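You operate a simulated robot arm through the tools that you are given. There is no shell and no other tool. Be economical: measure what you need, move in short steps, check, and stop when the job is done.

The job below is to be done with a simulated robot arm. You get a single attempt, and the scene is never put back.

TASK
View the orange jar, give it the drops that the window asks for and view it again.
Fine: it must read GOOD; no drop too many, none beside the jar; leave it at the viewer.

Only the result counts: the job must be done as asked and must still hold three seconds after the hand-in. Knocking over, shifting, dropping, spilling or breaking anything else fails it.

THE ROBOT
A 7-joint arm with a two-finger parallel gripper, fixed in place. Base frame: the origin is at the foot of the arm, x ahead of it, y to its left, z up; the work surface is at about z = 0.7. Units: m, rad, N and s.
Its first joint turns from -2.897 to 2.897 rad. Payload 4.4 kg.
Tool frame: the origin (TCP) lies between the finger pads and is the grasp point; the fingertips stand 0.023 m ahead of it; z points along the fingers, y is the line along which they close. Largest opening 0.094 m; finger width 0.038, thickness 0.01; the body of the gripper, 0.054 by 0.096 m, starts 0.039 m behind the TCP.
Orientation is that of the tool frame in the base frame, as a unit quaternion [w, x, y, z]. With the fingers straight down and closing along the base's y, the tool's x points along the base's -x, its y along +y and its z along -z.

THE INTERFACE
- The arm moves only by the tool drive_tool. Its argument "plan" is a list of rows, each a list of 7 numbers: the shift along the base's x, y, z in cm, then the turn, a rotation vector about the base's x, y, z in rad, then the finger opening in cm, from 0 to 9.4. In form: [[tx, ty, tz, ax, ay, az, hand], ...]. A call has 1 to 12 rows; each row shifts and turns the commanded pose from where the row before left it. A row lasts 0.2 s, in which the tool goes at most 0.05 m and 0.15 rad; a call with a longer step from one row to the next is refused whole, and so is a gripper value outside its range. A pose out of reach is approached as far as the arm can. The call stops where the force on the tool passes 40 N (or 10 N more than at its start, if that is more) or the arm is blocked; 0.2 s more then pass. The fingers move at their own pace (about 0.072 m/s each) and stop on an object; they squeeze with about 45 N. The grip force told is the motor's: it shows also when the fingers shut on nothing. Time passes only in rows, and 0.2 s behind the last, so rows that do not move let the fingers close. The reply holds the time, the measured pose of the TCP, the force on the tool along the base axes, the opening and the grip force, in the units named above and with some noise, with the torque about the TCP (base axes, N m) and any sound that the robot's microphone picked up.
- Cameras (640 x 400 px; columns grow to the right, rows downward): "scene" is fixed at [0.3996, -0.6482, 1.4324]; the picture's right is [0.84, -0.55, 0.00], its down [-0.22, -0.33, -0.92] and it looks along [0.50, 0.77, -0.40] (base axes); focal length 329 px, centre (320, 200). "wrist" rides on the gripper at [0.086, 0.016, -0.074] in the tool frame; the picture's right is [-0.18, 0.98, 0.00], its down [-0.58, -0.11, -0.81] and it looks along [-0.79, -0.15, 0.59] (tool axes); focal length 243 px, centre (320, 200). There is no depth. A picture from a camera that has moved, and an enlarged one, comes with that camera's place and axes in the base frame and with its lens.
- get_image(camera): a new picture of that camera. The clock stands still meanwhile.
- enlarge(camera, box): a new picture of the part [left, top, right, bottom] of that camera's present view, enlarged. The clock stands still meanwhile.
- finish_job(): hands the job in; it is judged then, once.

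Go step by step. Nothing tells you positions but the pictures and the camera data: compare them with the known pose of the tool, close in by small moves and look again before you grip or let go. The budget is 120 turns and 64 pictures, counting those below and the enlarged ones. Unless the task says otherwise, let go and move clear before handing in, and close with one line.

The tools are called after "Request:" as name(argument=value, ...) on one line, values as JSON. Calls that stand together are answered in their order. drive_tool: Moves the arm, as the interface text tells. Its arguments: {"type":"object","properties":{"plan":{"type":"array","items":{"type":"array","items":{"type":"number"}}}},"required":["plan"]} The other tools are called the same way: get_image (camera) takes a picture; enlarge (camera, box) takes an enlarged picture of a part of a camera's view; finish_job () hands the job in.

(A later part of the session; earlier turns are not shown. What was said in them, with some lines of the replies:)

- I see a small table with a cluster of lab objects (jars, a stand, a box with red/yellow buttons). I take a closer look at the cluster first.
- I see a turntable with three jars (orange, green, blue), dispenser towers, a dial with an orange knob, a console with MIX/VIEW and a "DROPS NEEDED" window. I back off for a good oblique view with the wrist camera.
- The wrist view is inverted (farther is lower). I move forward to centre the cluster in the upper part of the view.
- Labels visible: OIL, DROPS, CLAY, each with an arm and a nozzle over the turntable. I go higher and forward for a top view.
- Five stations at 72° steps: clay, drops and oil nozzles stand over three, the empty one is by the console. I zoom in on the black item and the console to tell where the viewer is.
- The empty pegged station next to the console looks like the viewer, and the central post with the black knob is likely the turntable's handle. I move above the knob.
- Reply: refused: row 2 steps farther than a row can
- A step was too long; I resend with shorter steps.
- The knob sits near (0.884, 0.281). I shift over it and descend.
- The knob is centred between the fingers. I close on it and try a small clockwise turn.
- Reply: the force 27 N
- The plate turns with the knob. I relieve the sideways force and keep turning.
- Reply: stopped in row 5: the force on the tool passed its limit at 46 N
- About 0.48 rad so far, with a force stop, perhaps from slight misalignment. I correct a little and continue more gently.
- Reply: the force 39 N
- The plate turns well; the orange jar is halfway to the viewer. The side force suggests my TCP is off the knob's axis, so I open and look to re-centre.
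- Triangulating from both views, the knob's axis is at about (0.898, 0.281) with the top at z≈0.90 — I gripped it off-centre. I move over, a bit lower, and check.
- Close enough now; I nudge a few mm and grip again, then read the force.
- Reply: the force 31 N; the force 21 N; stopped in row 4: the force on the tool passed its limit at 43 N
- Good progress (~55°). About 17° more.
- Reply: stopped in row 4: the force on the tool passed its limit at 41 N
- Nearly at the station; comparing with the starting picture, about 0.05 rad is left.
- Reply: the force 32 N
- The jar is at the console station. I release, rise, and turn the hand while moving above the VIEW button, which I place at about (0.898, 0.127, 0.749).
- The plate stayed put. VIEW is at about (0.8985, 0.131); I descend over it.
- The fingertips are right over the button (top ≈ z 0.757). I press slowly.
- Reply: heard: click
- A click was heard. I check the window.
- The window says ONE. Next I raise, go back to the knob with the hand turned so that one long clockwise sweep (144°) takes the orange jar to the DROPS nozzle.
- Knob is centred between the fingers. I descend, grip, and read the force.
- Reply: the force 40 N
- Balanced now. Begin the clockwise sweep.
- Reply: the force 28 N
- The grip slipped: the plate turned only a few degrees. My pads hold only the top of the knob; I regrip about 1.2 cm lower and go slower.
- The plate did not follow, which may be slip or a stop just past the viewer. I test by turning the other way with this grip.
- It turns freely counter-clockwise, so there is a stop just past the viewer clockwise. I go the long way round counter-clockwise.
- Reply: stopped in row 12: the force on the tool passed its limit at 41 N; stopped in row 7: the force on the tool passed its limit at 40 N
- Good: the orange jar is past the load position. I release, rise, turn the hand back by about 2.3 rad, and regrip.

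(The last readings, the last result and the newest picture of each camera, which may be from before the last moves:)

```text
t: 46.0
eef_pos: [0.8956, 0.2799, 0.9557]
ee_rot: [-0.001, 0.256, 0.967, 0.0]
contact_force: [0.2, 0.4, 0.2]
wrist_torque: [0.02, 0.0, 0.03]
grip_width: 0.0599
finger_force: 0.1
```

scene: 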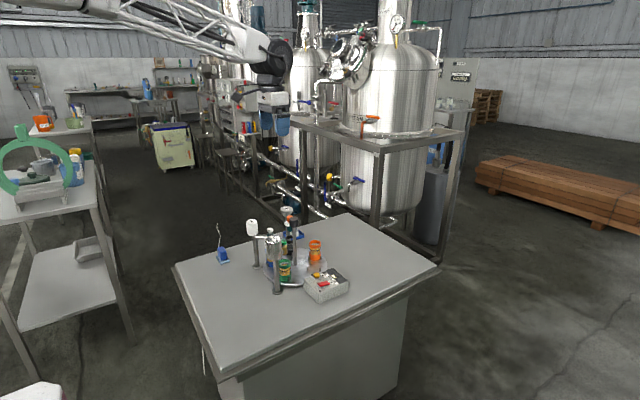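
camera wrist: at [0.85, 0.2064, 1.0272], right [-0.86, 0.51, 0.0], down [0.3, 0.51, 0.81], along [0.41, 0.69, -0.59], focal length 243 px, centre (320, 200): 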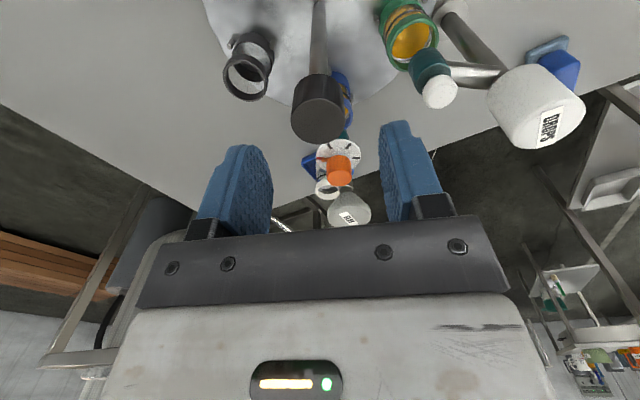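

Request:
drive_tool(plan=[[0.05, 0, -3, 0, 0, 0, 6], [0, 0, -3, 0, 0, 0, 6], [0, 0, -1, 0, 0, 0, 6], [0, 0, 0, 0, 0, 0, 3.5], [0, 0, 0, 0, 0, 0, 2], [0, 0, 0, 0, 0, 0, 2], [0, 0, 0, 0, 0, 0, 2]])

```text
t: 47.6
eef_pos: [0.8951, 0.2797, 0.8846]
ee_rot: [0.0, 0.255, 0.967, 0.0]
contact_force: [-11.6, -14.4, 4.4]
wrist_torque: [0.39, -0.52, 0.04]
grip_width: 0.0317
finger_force: 44.3
```

Request:
drive_tool(plan=[[-0.05, -0.08, 0, 0, 0, 0, 2], [0, 0, 0, 0, 0, 0.08, 2], [0, 0, 0, 0, 0, 0.08, 2], [0, 0, 0, 0, 0, 0.08, 2], [0, 0, 0, 0, 0, 0.08, 2], [0, 0, 0, 0, 0, 0.08, 2], [0, 0, 0, 0, 0, 0.08, 2], [0, 0, 0, 0, 0, 0.08, 2], [0, 0, 0, 0, 0, 0.08, 2], [0, 0, 0, 0, 0, 0.08, 2], [0, 0, 0, 0, 0, 0.08, 2]])

Request:
enlarge(camera="scene", box=[240, 220, 360, 310])

```text
t: 49.5
eef_pos: [0.8968, 0.2807, 0.8865]
ee_rot: [0.0, -0.038, 0.999, 0.0]
contact_force: [11.8, 10.1, -6.8]
wrist_torque: [-0.46, -0.58, -0.01]
grip_width: 0.0318
finger_force: 45.4
stopped in row 9: the force on the tool passed its limit at 41 N (the readings are from after the stop); the commanded pose is now the measured one
```

```text
4.44 times, centred on (300, 265) of scene
camera zoom: at [0.3996, -0.6482, 1.4324], right [0.84, -0.55, 0.0], down [-0.22, -0.33, -0.92], along [0.5, 0.77, -0.4], focal length 1462 px, centre (409, -89)
```

zoom: 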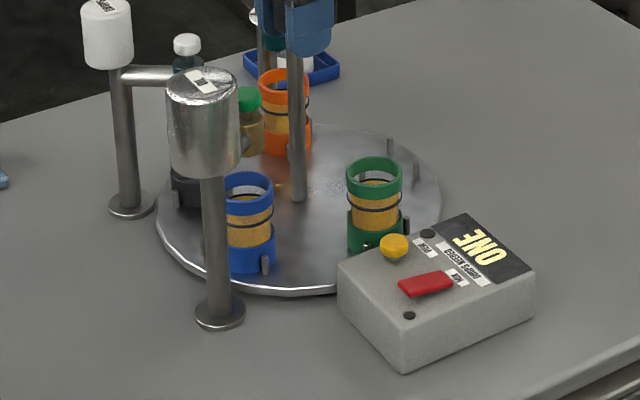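

Orange is now at the clay station; exactly one more 72° step (1.257 rad).

Request:
drive_tool(plan=[[0.05, 0.05, 0, 0, 0, 0.07, 2], [0, 0, 0, 0, 0, 0.07, 2], [0, 0, 0, 0, 0, 0.07, 2], [0, 0, 0, 0, 0, 0.07, 2], [0, 0, 0, 0, 0, 0.07, 2], [0, 0, 0, 0, 0, 0.07, 2], [0, 0, 0, 0, 0, 0.07, 2], [0, 0, 0, 0, 0, 0.07, 2], [0, 0, 0, 0, 0, 0.07, 2], [0, 0, 0, 0, 0, 0.07, 2], [0, 0, 0, 0, 0, 0.07, 2]])

```text
t: 51.9
eef_pos: [0.8957, 0.2803, 0.8855]
ee_rot: [-0.001, -0.41, 0.912, 0.001]
contact_force: [-19.5, 0.8, -0.4]
wrist_torque: [-0.84, 0.15, -0.01]
grip_width: 0.0317
finger_force: 45.0
```

Request:
drive_tool(plan=[[-0.06, 0, 0, 0, 0, 0.07, 2], [0, 0, 0, 0, 0, 0.07, 2], [0, 0, 0, 0, 0, 0.07, 2], [0, 0, 0, 0, 0, 0.07, 2], [0, 0, 0, 0, 0, 0.07, 2], [0, 0, 0, 0, 0, 0.07, 2], [0, 0, 0, 0, 0, 0.03, 2]])

Request:
enlarge(camera="scene", box=[240, 220, 360, 310])

```text
t: 53.5
eef_pos: [0.8957, 0.2807, 0.8857]
ee_rot: [0.0, -0.603, 0.798, 0.001]
contact_force: [4.0, 22.6, -17.2]
wrist_torque: [0.08, -0.51, -0.01]
grip_width: 0.0316
finger_force: 45.2
```

```text
4.44 times, centred on (300, 265) of scene
camera zoom: at [0.3996, -0.6482, 1.4324], right [0.84, -0.55, 0.0], down [-0.22, -0.33, -0.92], along [0.5, 0.77, -0.4], focal length 1462 px, centre (409, -89)
```

zoom: 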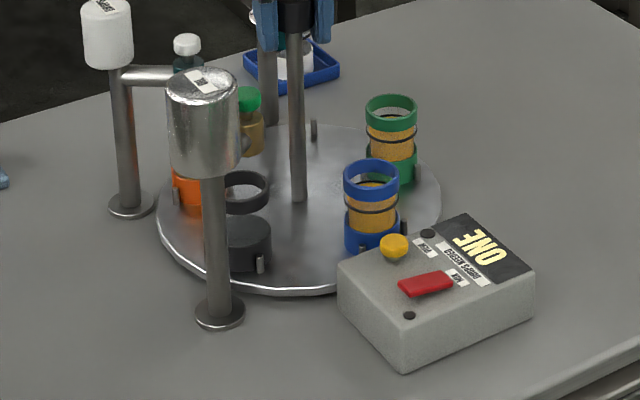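

About 0.08 rad short relative to the nominal stations. I finish the turn, then release and rise to check the orange jar under the DROPS nozzle.

Request:
drive_tool(plan=[[0, 0.05, 0, 0, 0, 0.04, 2], [0, 0, 0, 0, 0, 0.04, 2], [0, 0, 0, 0, 0, 0, 2], [0, 0, 0, 0, 0, 0, 6], [0, 0, 0, 0, 0, 0, 6], [0, 0, 3, 0, 0, 0, 6], [0, 0, 4, 0, 0, 0, 6], [0, 0, 4, 0, 0, 0, 6], [0, -3, 3, 0, 0, 0, 3], [0, -3, 0, 0, 0, 0, 0], [0, 0, 0, 0, 0, 0, 0]])

Request:
get_image(camera="wrist")

Request:
enlarge(camera="scene", box=[240, 210, 340, 285])

```text
t: 55.9
eef_pos: [0.8951, 0.2215, 1.0259]
ee_rot: [0.0, -0.634, 0.773, 0.0]
contact_force: [-1.0, 0.0, 0.0]
wrist_torque: [-0.01, 0.0, -0.01]
grip_width: 0.0
finger_force: 42.4
```

```text
24 pictures are left
camera wrist: at [0.8635, 0.1397, 1.1001], right [-0.93, 0.37, 0.0], down [0.22, 0.55, 0.81], along [0.3, 0.75, -0.59], focal length 243 px, centre (320, 200)
```

wrist: 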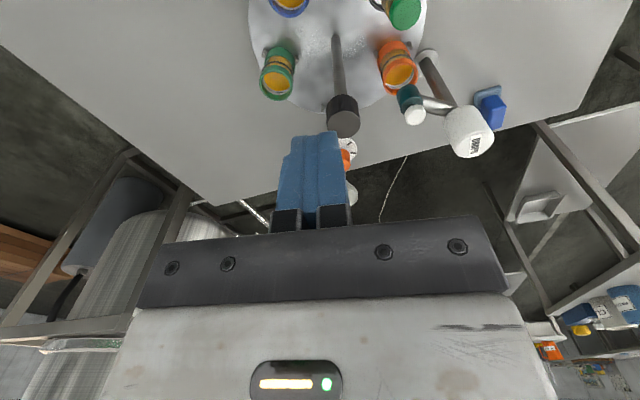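

```text
5.33 times, centred on (290, 248) of scene
camera zoom: at [0.3996, -0.6482, 1.4324], right [0.84, -0.55, 0.0], down [-0.22, -0.33, -0.92], along [0.5, 0.77, -0.4], focal length 1755 px, centre (480, -53)
```

zoom: 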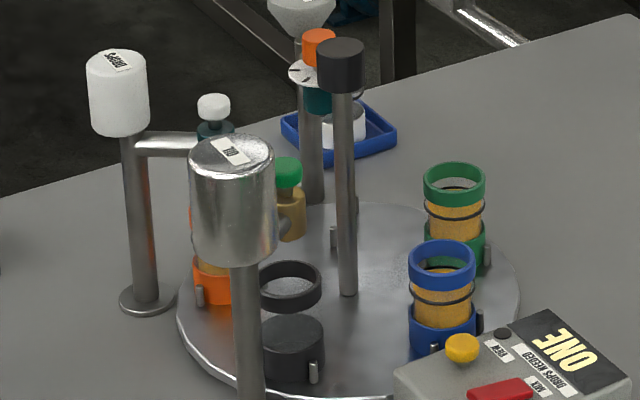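

The orange jar sits under the DROPS nozzle, whose white cap top I place at (0.825, 0.334, 0.856). I move above it with closed fingers and check.

Request:
drive_tool(plan=[[-2.33, 3.75, 0, 0, 0, 0, 0], [-2.33, 3.75, 0, 0, 0, 0, 0], [-2.33, 3.75, 0, 0, 0, 0, 0], [0, 0, -4, 0, 0, 0, 0], [0, 0, -4, 0, 0, 0, 0], [0, 0, -3.5, 0, 0, 0, 0], [0, 0, 0, 0, 0, 0, 0]])

Request:
get_image(camera="wrist")

Request:
enlarge(camera="scene", box=[235, 200, 315, 260])

```text
t: 57.5
eef_pos: [0.8259, 0.333, 0.9102]
ee_rot: [0.0, -0.633, 0.774, -0.001]
contact_force: [0.1, 0.3, -0.1]
wrist_torque: [0.0, 0.0, -0.01]
grip_width: 0.0
finger_force: 42.3
```

```text
22 pictures are left
camera wrist: at [0.795, 0.2529, 0.9852], right [-0.93, 0.37, 0.0], down [0.22, 0.55, 0.81], along [0.3, 0.75, -0.59], focal length 243 px, centre (320, 200)
```

wrist: 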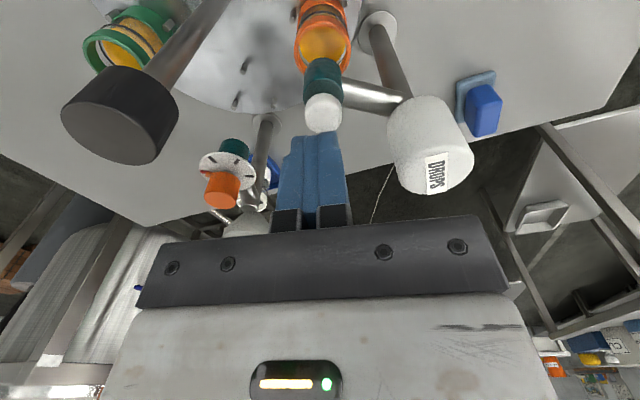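

```text
6.67 times, centred on (275, 230) of scene
camera zoom: at [0.3996, -0.6482, 1.4324], right [0.84, -0.55, 0.0], down [-0.22, -0.33, -0.92], along [0.5, 0.77, -0.4], focal length 2194 px, centre (620, 0)
```

zoom: 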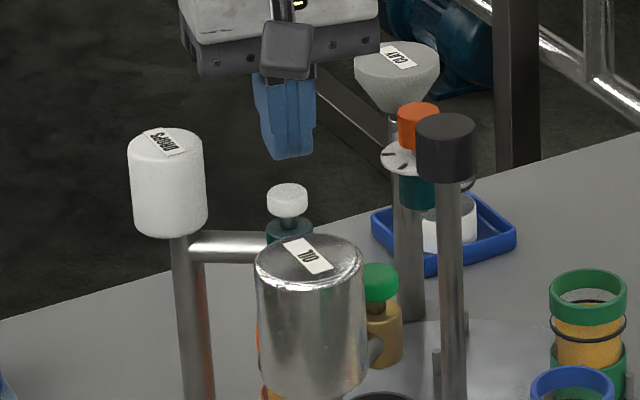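

Well aligned: the jar mouth lies under the nozzle and the fingertips over the cap (top ≈ z 0.86–0.866). I come close, then press in small steps.

Request:
drive_tool(plan=[[-0.1, -0.3, -1, 0, 0, 0, 0], [0, 0, -0.5, 0, 0, 0, 0], [0, 0, 0, 0, 0, 0, 0]])

Request:
enlarge(camera="scene", box=[255, 210, 295, 240])

```text
t: 58.3
eef_pos: [0.8254, 0.3312, 0.8954]
ee_rot: [0.0, -0.634, 0.773, 0.001]
contact_force: [0.1, 0.3, 0.3]
wrist_torque: [0.03, -0.02, 0.01]
grip_width: 0.0003
finger_force: 42.5
```

```text
13.33 times, centred on (275, 225) of scene
camera zoom: at [0.3996, -0.6482, 1.4324], right [0.84, -0.55, 0.0], down [-0.22, -0.33, -0.92], along [0.5, 0.77, -0.4], focal length 4387 px, centre (920, -133)
```

zoom: 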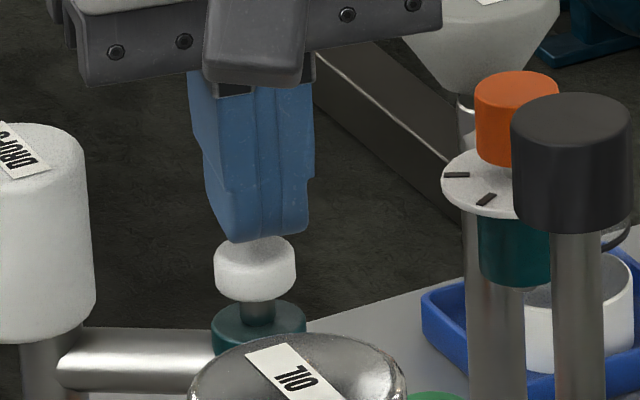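

Nearly touching. I press down 9 mm and lift at once.

Request:
drive_tool(plan=[[0, 0, -0.3, 0, 0, 0, 0], [0, 0, -0.3, 0, 0, 0, 0], [0, 0, -0.3, 0, 0, 0, 0], [0, 0, 0.5, 0, 0, 0, 0], [0, 0, 1, 0, 0, 0, 0]])

```text
t: 59.5
eef_pos: [0.8234, 0.3304, 0.9025]
ee_rot: [0.0, -0.634, 0.773, 0.0]
contact_force: [-0.3, 0.6, -0.4]
wrist_torque: [0.03, 0.0, -0.01]
grip_width: 0.0001
finger_force: 42.3
```

No click and no force noticed. I go 4 mm deeper.

Request:
drive_tool(plan=[[0, 0, -1, 0, 0, 0, 0], [0, 0, -0.4, 0, 0, 0, 0], [0, 0, -0.3, 0, 0, 0, 0], [0, 0, -0.3, 0, 0, 0, 0], [0, 0, 0.5, 0, 0, 0, 0], [0, 0, 1, 0, 0, 0, 0]])

Request:
enlarge(camera="scene", box=[255, 210, 295, 240])

```text
t: 60.9
eef_pos: [0.824, 0.3308, 0.8974]
ee_rot: [0.0, -0.634, 0.774, 0.0]
contact_force: [0.0, 0.3, -0.4]
wrist_torque: [0.02, 0.03, 0.0]
grip_width: 0.0
finger_force: 42.2
heard: click
```

```text
13.33 times, centred on (275, 225) of scene
camera zoom: at [0.3996, -0.6482, 1.4324], right [0.84, -0.55, 0.0], down [-0.22, -0.33, -0.92], along [0.5, 0.77, -0.4], focal length 4387 px, centre (920, -133)
```

zoom: 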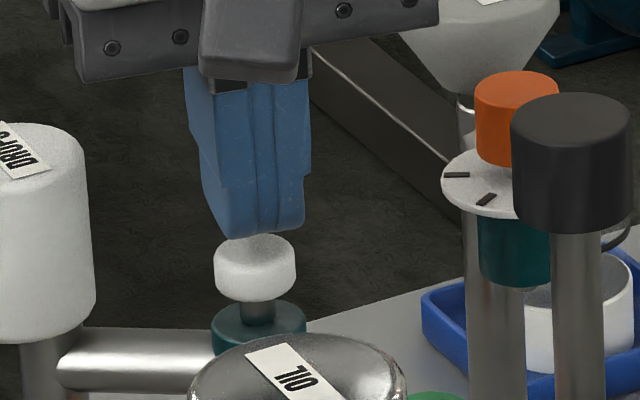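

One click: one drop. I rise to look at the jar.

Request:
drive_tool(plan=[[0, -1, 4, 0, 0, 0, 0], [0, -3, 3.5, 0, 0, 0, 0], [0, -3, 3, 0, 0, 0, 0], [0, 0, 0, 0, 0, 0, 6]])

Request:
enlarge(camera="wrist", box=[250, 0, 450, 130])

```text
t: 61.9
eef_pos: [0.8253, 0.2606, 1.003]
ee_rot: [-0.001, -0.634, 0.773, -0.001]
contact_force: [0.3, -0.7, 0.3]
wrist_torque: [-0.02, 0.04, 0.01]
grip_width: 0.0536
finger_force: 0.0
```

```text
3.08 times, centred on (350, 65) of wrist
camera zoom: at [0.7928, 0.1795, 1.0768], right [-0.93, 0.37, 0.0], down [0.22, 0.55, 0.81], along [0.3, 0.75, -0.59], focal length 746 px, centre (228, 615)
```

zoom: 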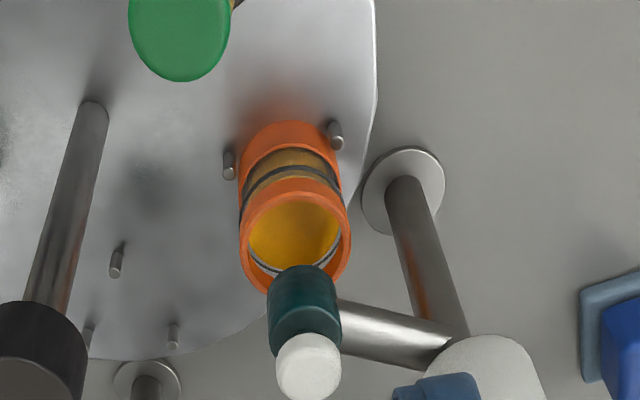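

No spill visible. Back to the knob, then clockwise 216° to the viewer.

Request:
drive_tool(plan=[[3.5, 1, 0, 0, 0, 0, 6], [3.55, 1, 0, 0, 0, 0, 6], [0, 0, -4, 0, 0, 0, 6], [0, 0, -4, 0, 0, 0, 6], [0, 0, -2.5, 0, 0, 0, 6], [0, 0, -1.2, 0, 0, 0, 6], [0, 0, 0, 0, 0, 0, 3.5], [0, 0, 0, 0, 0, 0, 2], [0, 0, 0, 0, 0, 0, 2], [0, 0, 0, 0, 0, 0, 2]])

```text
t: 64.1
eef_pos: [0.8936, 0.2804, 0.8851]
ee_rot: [0.0, -0.634, 0.773, -0.001]
contact_force: [-20.4, 1.0, 5.3]
wrist_torque: [-0.02, -0.71, 0.01]
grip_width: 0.0317
finger_force: 44.6
```

Request:
drive_tool(plan=[[-0.1, 0, 0, 0, 0, 0, 2], [0, 0, 0, 0, 0, -0.08, 2], [0, 0, 0, 0, 0, -0.08, 2], [0, 0, 0, 0, 0, -0.08, 2], [0, 0, 0, 0, 0, -0.08, 2], [0, 0, 0, 0, 0, -0.08, 2], [0, 0, 0, 0, 0, -0.08, 2], [0, 0, 0, 0, 0, -0.08, 2], [0, 0, 0, 0, 0, -0.08, 2]])

```text
t: 66.3
eef_pos: [0.894, 0.2799, 0.8838]
ee_rot: [0.0, -0.358, 0.934, 0.001]
contact_force: [10.7, 0.8, -5.4]
wrist_torque: [0.22, -0.02, 0.01]
grip_width: 0.0312
finger_force: 45.5
stopped in row 9: the force on the tool passed its limit at 40 N (the readings are from after the stop); the commanded pose is now the measured one
```

Request:
drive_tool(plan=[[0.08, 0, 0.05, 0, 0, -0.07, 2], [0, 0, 0, 0, 0, -0.07, 2], [0, 0, 0, 0, 0, -0.07, 2], [0, 0, 0, 0, 0, -0.07, 2], [0, 0, 0, 0, 0, -0.07, 2], [0, 0, 0, 0, 0, -0.07, 2], [0, 0, 0, 0, 0, -0.07, 2], [0, 0, 0, 0, 0, -0.07, 2], [0, 0, 0, 0, 0, -0.07, 2], [0, 0, 0, 0, 0, -0.07, 2], [0, 0, 0, 0, 0, -0.07, 2], [0, 0, 0, 0, 0, -0.07, 2]])

Request:
enlarge(camera="scene", box=[240, 220, 360, 310])

```text
t: 68.9
eef_pos: [0.8952, 0.2796, 0.884]
ee_rot: [-0.001, 0.054, 0.999, 0.001]
contact_force: [-7.0, 8.7, -24.2]
wrist_torque: [-0.1, 0.68, 0.06]
grip_width: 0.0314
finger_force: 45.0
```

```text
4.44 times, centred on (300, 265) of scene
camera zoom: at [0.3996, -0.6482, 1.4324], right [0.84, -0.55, 0.0], down [-0.22, -0.33, -0.92], along [0.5, 0.77, -0.4], focal length 1462 px, centre (409, -89)
```

zoom: 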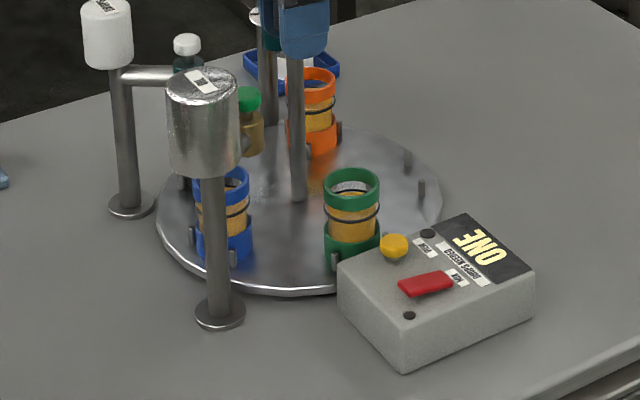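

Request:
drive_tool(plan=[[0, 0, 0.1, 0, 0, -0.08, 2], [0, 0, 0.05, 0, 0, -0.08, 2], [0, 0, 0, 0, 0, -0.08, 2], [0, 0, 0, 0, 0, -0.08, 2], [0, 0, 0, 0, 0, -0.08, 2], [0, 0, 0, 0, 0, -0.08, 2], [0, 0, 0, 0, 0, -0.08, 2], [0, 0, 0, 0, 0, -0.08, 2], [0, 0, 0, 0, 0, -0.08, 2], [0, 0, 0, 0, 0, -0.08, 2], [0, 0, 0, 0, 0, -0.08, 2], [0, 0, 0, 0, 0, -0.08, 2]])

```text
t: 69.5
eef_pos: [0.8949, 0.2784, 0.8847]
ee_rot: [0.001, 0.12, 0.993, 0.0]
contact_force: [9.8, 8.5, -6.4]
wrist_torque: [0.02, -0.62, 0.02]
grip_width: 0.0311
finger_force: 44.8
stopped in row 2: the force on the tool passed its limit at 51 N (the readings are from after the stop); the commanded pose is now the measured one
```

Request:
drive_tool(plan=[[0.05, 0.1, 0, 0, 0, -0.07, 2], [0, 0, 0, 0, 0, -0.07, 2], [0, 0, 0, 0, 0, -0.07, 2], [0, 0, 0, 0, 0, -0.07, 2], [0, 0, 0, 0, 0, -0.07, 2], [0, 0, 0, 0, 0, -0.07, 2], [0, 0, 0, 0, 0, -0.07, 2], [0, 0, 0, 0, 0, -0.07, 2], [0, 0, 0, 0, 0, -0.07, 2], [0, 0, 0, 0, 0, -0.07, 2], [0, 0, 0, 0, 0, -0.07, 2], [0, 0, 0, 0, 0, -0.07, 2]])

```text
t: 71.5
eef_pos: [0.8943, 0.281, 0.8855]
ee_rot: [-0.002, 0.422, 0.906, 0.0]
contact_force: [-5.9, -3.9, 3.2]
wrist_torque: [0.13, -0.17, 0.01]
grip_width: 0.031
finger_force: 45.1
stopped in row 10: the force on the tool passed its limit at 40 N (the readings are from after the stop); the commanded pose is now the measured one
```

Request:
drive_tool(plan=[[0, 0, 0, 0, 0, 0, 6], [0, 0, 0, 0, 0, 0, 6], [0.1, 0, 3.5, 0, 0, 0, 6], [0, 0, 3.5, 0, 0, 0.14, 6], [0, 0, 0, 0, 0, 0.14, 6], [0, 0, 0, 0, 0, 0.14, 6], [0, 0, 0, 0, 0, 0.14, 6], [0, 0, 0, 0, 0, 0.14, 6], [0, 0, 0, 0, 0, 0.14, 6], [0, 0, 0, 0, 0, 0.14, 6], [0, 0, 0, 0, 0, 0.14, 6], [0, 0, 0, 0, 0, 0, 6]])

Request:
drive_tool(plan=[[0, -0.05, -3, 0, 0, 0.14, 6], [0, 0, -3, 0, 0, 0.14, 6], [0, 0, -1, 0, 0, 0, 6], [0, 0, 0, 0, 0, 0, 3.5], [0, 0, 0, 0, 0, 0, 2], [0, 0, 0, 0, 0, 0, 2], [0, 0, 0, 0, 0, 0, 2]])

```text
t: 74.2
eef_pos: [0.8962, 0.2802, 0.9538]
ee_rot: [-0.001, -0.124, 0.992, -0.001]
contact_force: [-0.2, 0.7, -0.5]
wrist_torque: [0.01, -0.02, 0.0]
grip_width: 0.0601
finger_force: 0.1
```

```text
t: 75.8
eef_pos: [0.8957, 0.2821, 0.8842]
ee_rot: [-0.001, -0.261, 0.965, -0.001]
contact_force: [-4.1, 6.7, 0.3]
wrist_torque: [0.75, -0.39, -0.01]
grip_width: 0.0315
finger_force: 45.0
```

Request:
drive_tool(plan=[[0, 0, 0, 0, 0, -0.07, 2], [0, 0, 0, 0, 0, -0.07, 2], [0, 0, 0, 0, 0, -0.07, 2], [0, 0, 0, 0, 0, -0.07, 2], [0, 0, 0, 0, 0, -0.07, 2], [0, 0, 0, 0, 0, -0.07, 2], [0, 0, 0, 0, 0, -0.07, 2], [0, 0, 0, 0, 0, -0.07, 2], [0, 0, 0, 0, 0, -0.07, 2], [0, 0, 0, 0, 0, -0.07, 2], [0, 0, 0, 0, 0, -0.07, 2], [0, 0, 0, 0, 0, -0.07, 2]])

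```text
t: 78.3
eef_pos: [0.8952, 0.28, 0.8853]
ee_rot: [0.0, 0.155, 0.988, -0.001]
contact_force: [-27.9, -2.4, 2.4]
wrist_torque: [0.54, -0.46, 0.05]
grip_width: 0.0318
finger_force: 44.9
```

Request:
drive_tool(plan=[[-0.08, 0, 0, 0, 0, -0.07, 2], [0, 0, 0, 0, 0, -0.07, 2], [0, 0, 0, 0, 0, -0.07, 2], [0, 0, 0, 0, 0, -0.07, 2], [0, 0, 0, 0, 0, -0.07, 2], [0, 0, 0, 0, 0, -0.07, 2], [0, 0, 0, 0, 0, -0.07, 2], [0, 0, 0, 0, 0, 0, 2]])

Request:
enlarge(camera="scene", box=[240, 220, 360, 310])

```text
t: 80.2
eef_pos: [0.8951, 0.2803, 0.8846]
ee_rot: [-0.001, 0.391, 0.92, 0.0]
contact_force: [17.9, -6.4, -11.5]
wrist_torque: [-0.02, -0.72, -0.06]
grip_width: 0.0315
finger_force: 45.2
```

```text
4.44 times, centred on (300, 265) of scene
camera zoom: at [0.3996, -0.6482, 1.4324], right [0.84, -0.55, 0.0], down [-0.22, -0.33, -0.92], along [0.5, 0.77, -0.4], focal length 1462 px, centre (409, -89)
```

zoom: 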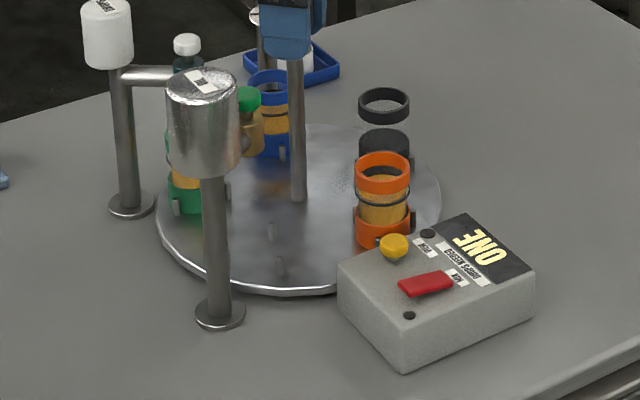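

Almost there: 0.08 rad more to match the earlier viewing position.

Request:
drive_tool(plan=[[0, 0, 0, 0, 0, -0.04, 2], [0, 0, 0, 0, 0, -0.04, 2], [0, 0, 0, 0, 0, 0, 2], [0, 0, 0, 0, 0, 0, 6], [0, 0, 0, 0, 0, 0, 6], [0, 0, 3.5, 0, 0, 0, 6], [0, 0, 4, 0, 0, 0, 6], [0, 0, 2, 0, 0, 0.14, 3], [0, 0, 0, 0, 0, 0.14, 0], [0, -2, 0, 0, 0, 0.14, 0], [0, -2, 0, 0, 0, 0.14, 0], [0, -2, 0, 0, 0, 0.14, 0]])

Request:
enlarge(camera="scene", box=[240, 220, 360, 310])

```text
t: 82.8
eef_pos: [0.8956, 0.219, 0.9803]
ee_rot: [-0.001, 0.089, 0.996, -0.001]
contact_force: [-0.1, 0.1, -0.7]
wrist_torque: [0.04, -0.03, 0.02]
grip_width: 0.0001
finger_force: 42.3
```

```text
4.44 times, centred on (300, 265) of scene
camera zoom: at [0.3996, -0.6482, 1.4324], right [0.84, -0.55, 0.0], down [-0.22, -0.33, -0.92], along [0.5, 0.77, -0.4], focal length 1462 px, centre (409, -89)
```

zoom: 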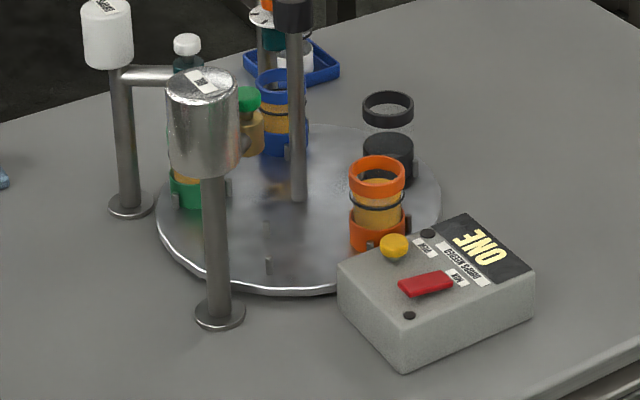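

Matches the earlier viewing pose. Now on to the VIEW button again.

Request:
drive_tool(plan=[[0, -2.2, 0, 0, 0, 0.14, 0], [0, -2.2, 0, 0, 0, 0.14, 0], [0, -2.2, 0, 0, 0, 0.14, 0], [0, -2.2, 0, 0, 0, 0.14, 0], [0, 0, 0, 0, 0, 0.14, 0], [0, 0, 0, 0, 0, 0.14, 0], [0, 0, 0, 0, 0, 0.14, 0], [0, 0, -4.5, 0, 0, 0.07, 0], [0, 0, -4.5, 0, 0, 0, 0], [0, 0, -4.5, 0, 0, 0, 0], [0, 0, -4, 0, 0, 0, 0], [0, 0, 0, 0, 0, 0, 0]])

```text
t: 85.3
eef_pos: [0.8953, 0.132, 0.8043]
ee_rot: [-0.001, -0.421, 0.907, -0.002]
contact_force: [-0.6, -0.2, 0.1]
wrist_torque: [0.0, 0.0, 0.02]
grip_width: 0.0
finger_force: 42.5
```

Over the button; press down to the depth that clicked before (z 0.779), then lift.

Request:
drive_tool(plan=[[0, -0.1, -0.8, 0, 0, 0, 0], [0, 0, -0.6, 0, 0, 0, 0], [0, 0, -0.4, 0, 0, 0, 0], [0, 0, -0.4, 0, 0, 0, 0], [0, 0, -0.3, 0, 0, 0, 0], [0, 0, -0.1, 0, 0, 0, 0]])

Request:
enlarge(camera="scene", box=[310, 250, 360, 290])

```text
t: 86.8
eef_pos: [0.8949, 0.1317, 0.7783]
ee_rot: [0.0, -0.42, 0.907, -0.002]
contact_force: [-0.8, 2.6, 3.2]
wrist_torque: [0.06, 0.03, -0.01]
grip_width: 0.0
finger_force: 42.1
heard: click
```

```text
10.00 times, centred on (335, 270) of scene
camera zoom: at [0.3996, -0.6482, 1.4324], right [0.84, -0.55, 0.0], down [-0.22, -0.33, -0.92], along [0.5, 0.77, -0.4], focal length 3290 px, centre (170, -500)
```

zoom: 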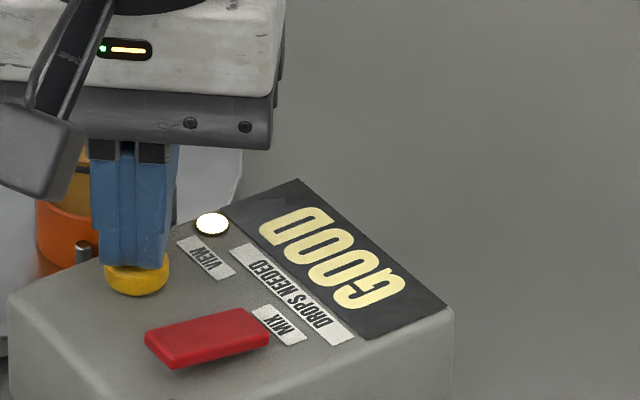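

The window reads GOOD. I lift clear and check the scene once more.

Request:
drive_tool(plan=[[0, 0, 3, 0, 0, 0, 0], [0, 0, 4.5, 0, 0, 0, 0], [0, 0, 4.5, 0, 0, 0, 0], [0, 0, 4.5, 0, 0, 0, 0], [0, 0, 4.5, 0, 0, 0, 0], [0, 0, 0, 0, 0, 0, 0]])

Request:
enlarge(camera="scene", box=[240, 220, 360, 310])

```text
t: 88.2
eef_pos: [0.8946, 0.1315, 0.9897]
ee_rot: [-0.001, -0.421, 0.907, 0.0]
contact_force: [-0.1, 0.4, -1.0]
wrist_torque: [0.0, 0.01, -0.02]
grip_width: 0.0
finger_force: 42.1
```

```text
4.44 times, centred on (300, 265) of scene
camera zoom: at [0.3996, -0.6482, 1.4324], right [0.84, -0.55, 0.0], down [-0.22, -0.33, -0.92], along [0.5, 0.77, -0.4], focal length 1462 px, centre (409, -89)
```

zoom: 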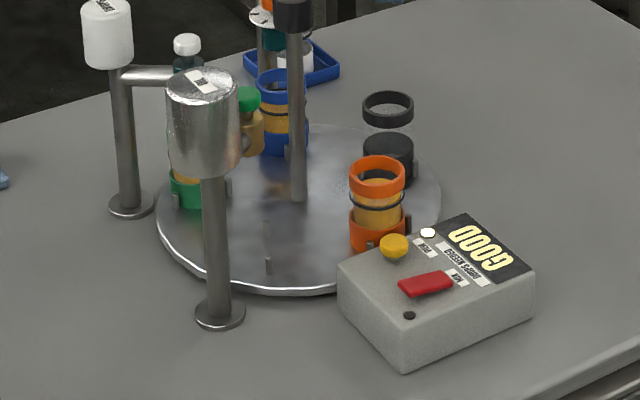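

The window still shows GOOD, the orange jar stands at the viewer, and the arm is clear. I hand in.

Request:
finish_job()

```text
The job is handed in.
```

The orange jar was viewed and the window asked for ONE; I gave it one drop and viewed it again, and it now reads GOOD. The jar is still at the viewer and the arm is clear.
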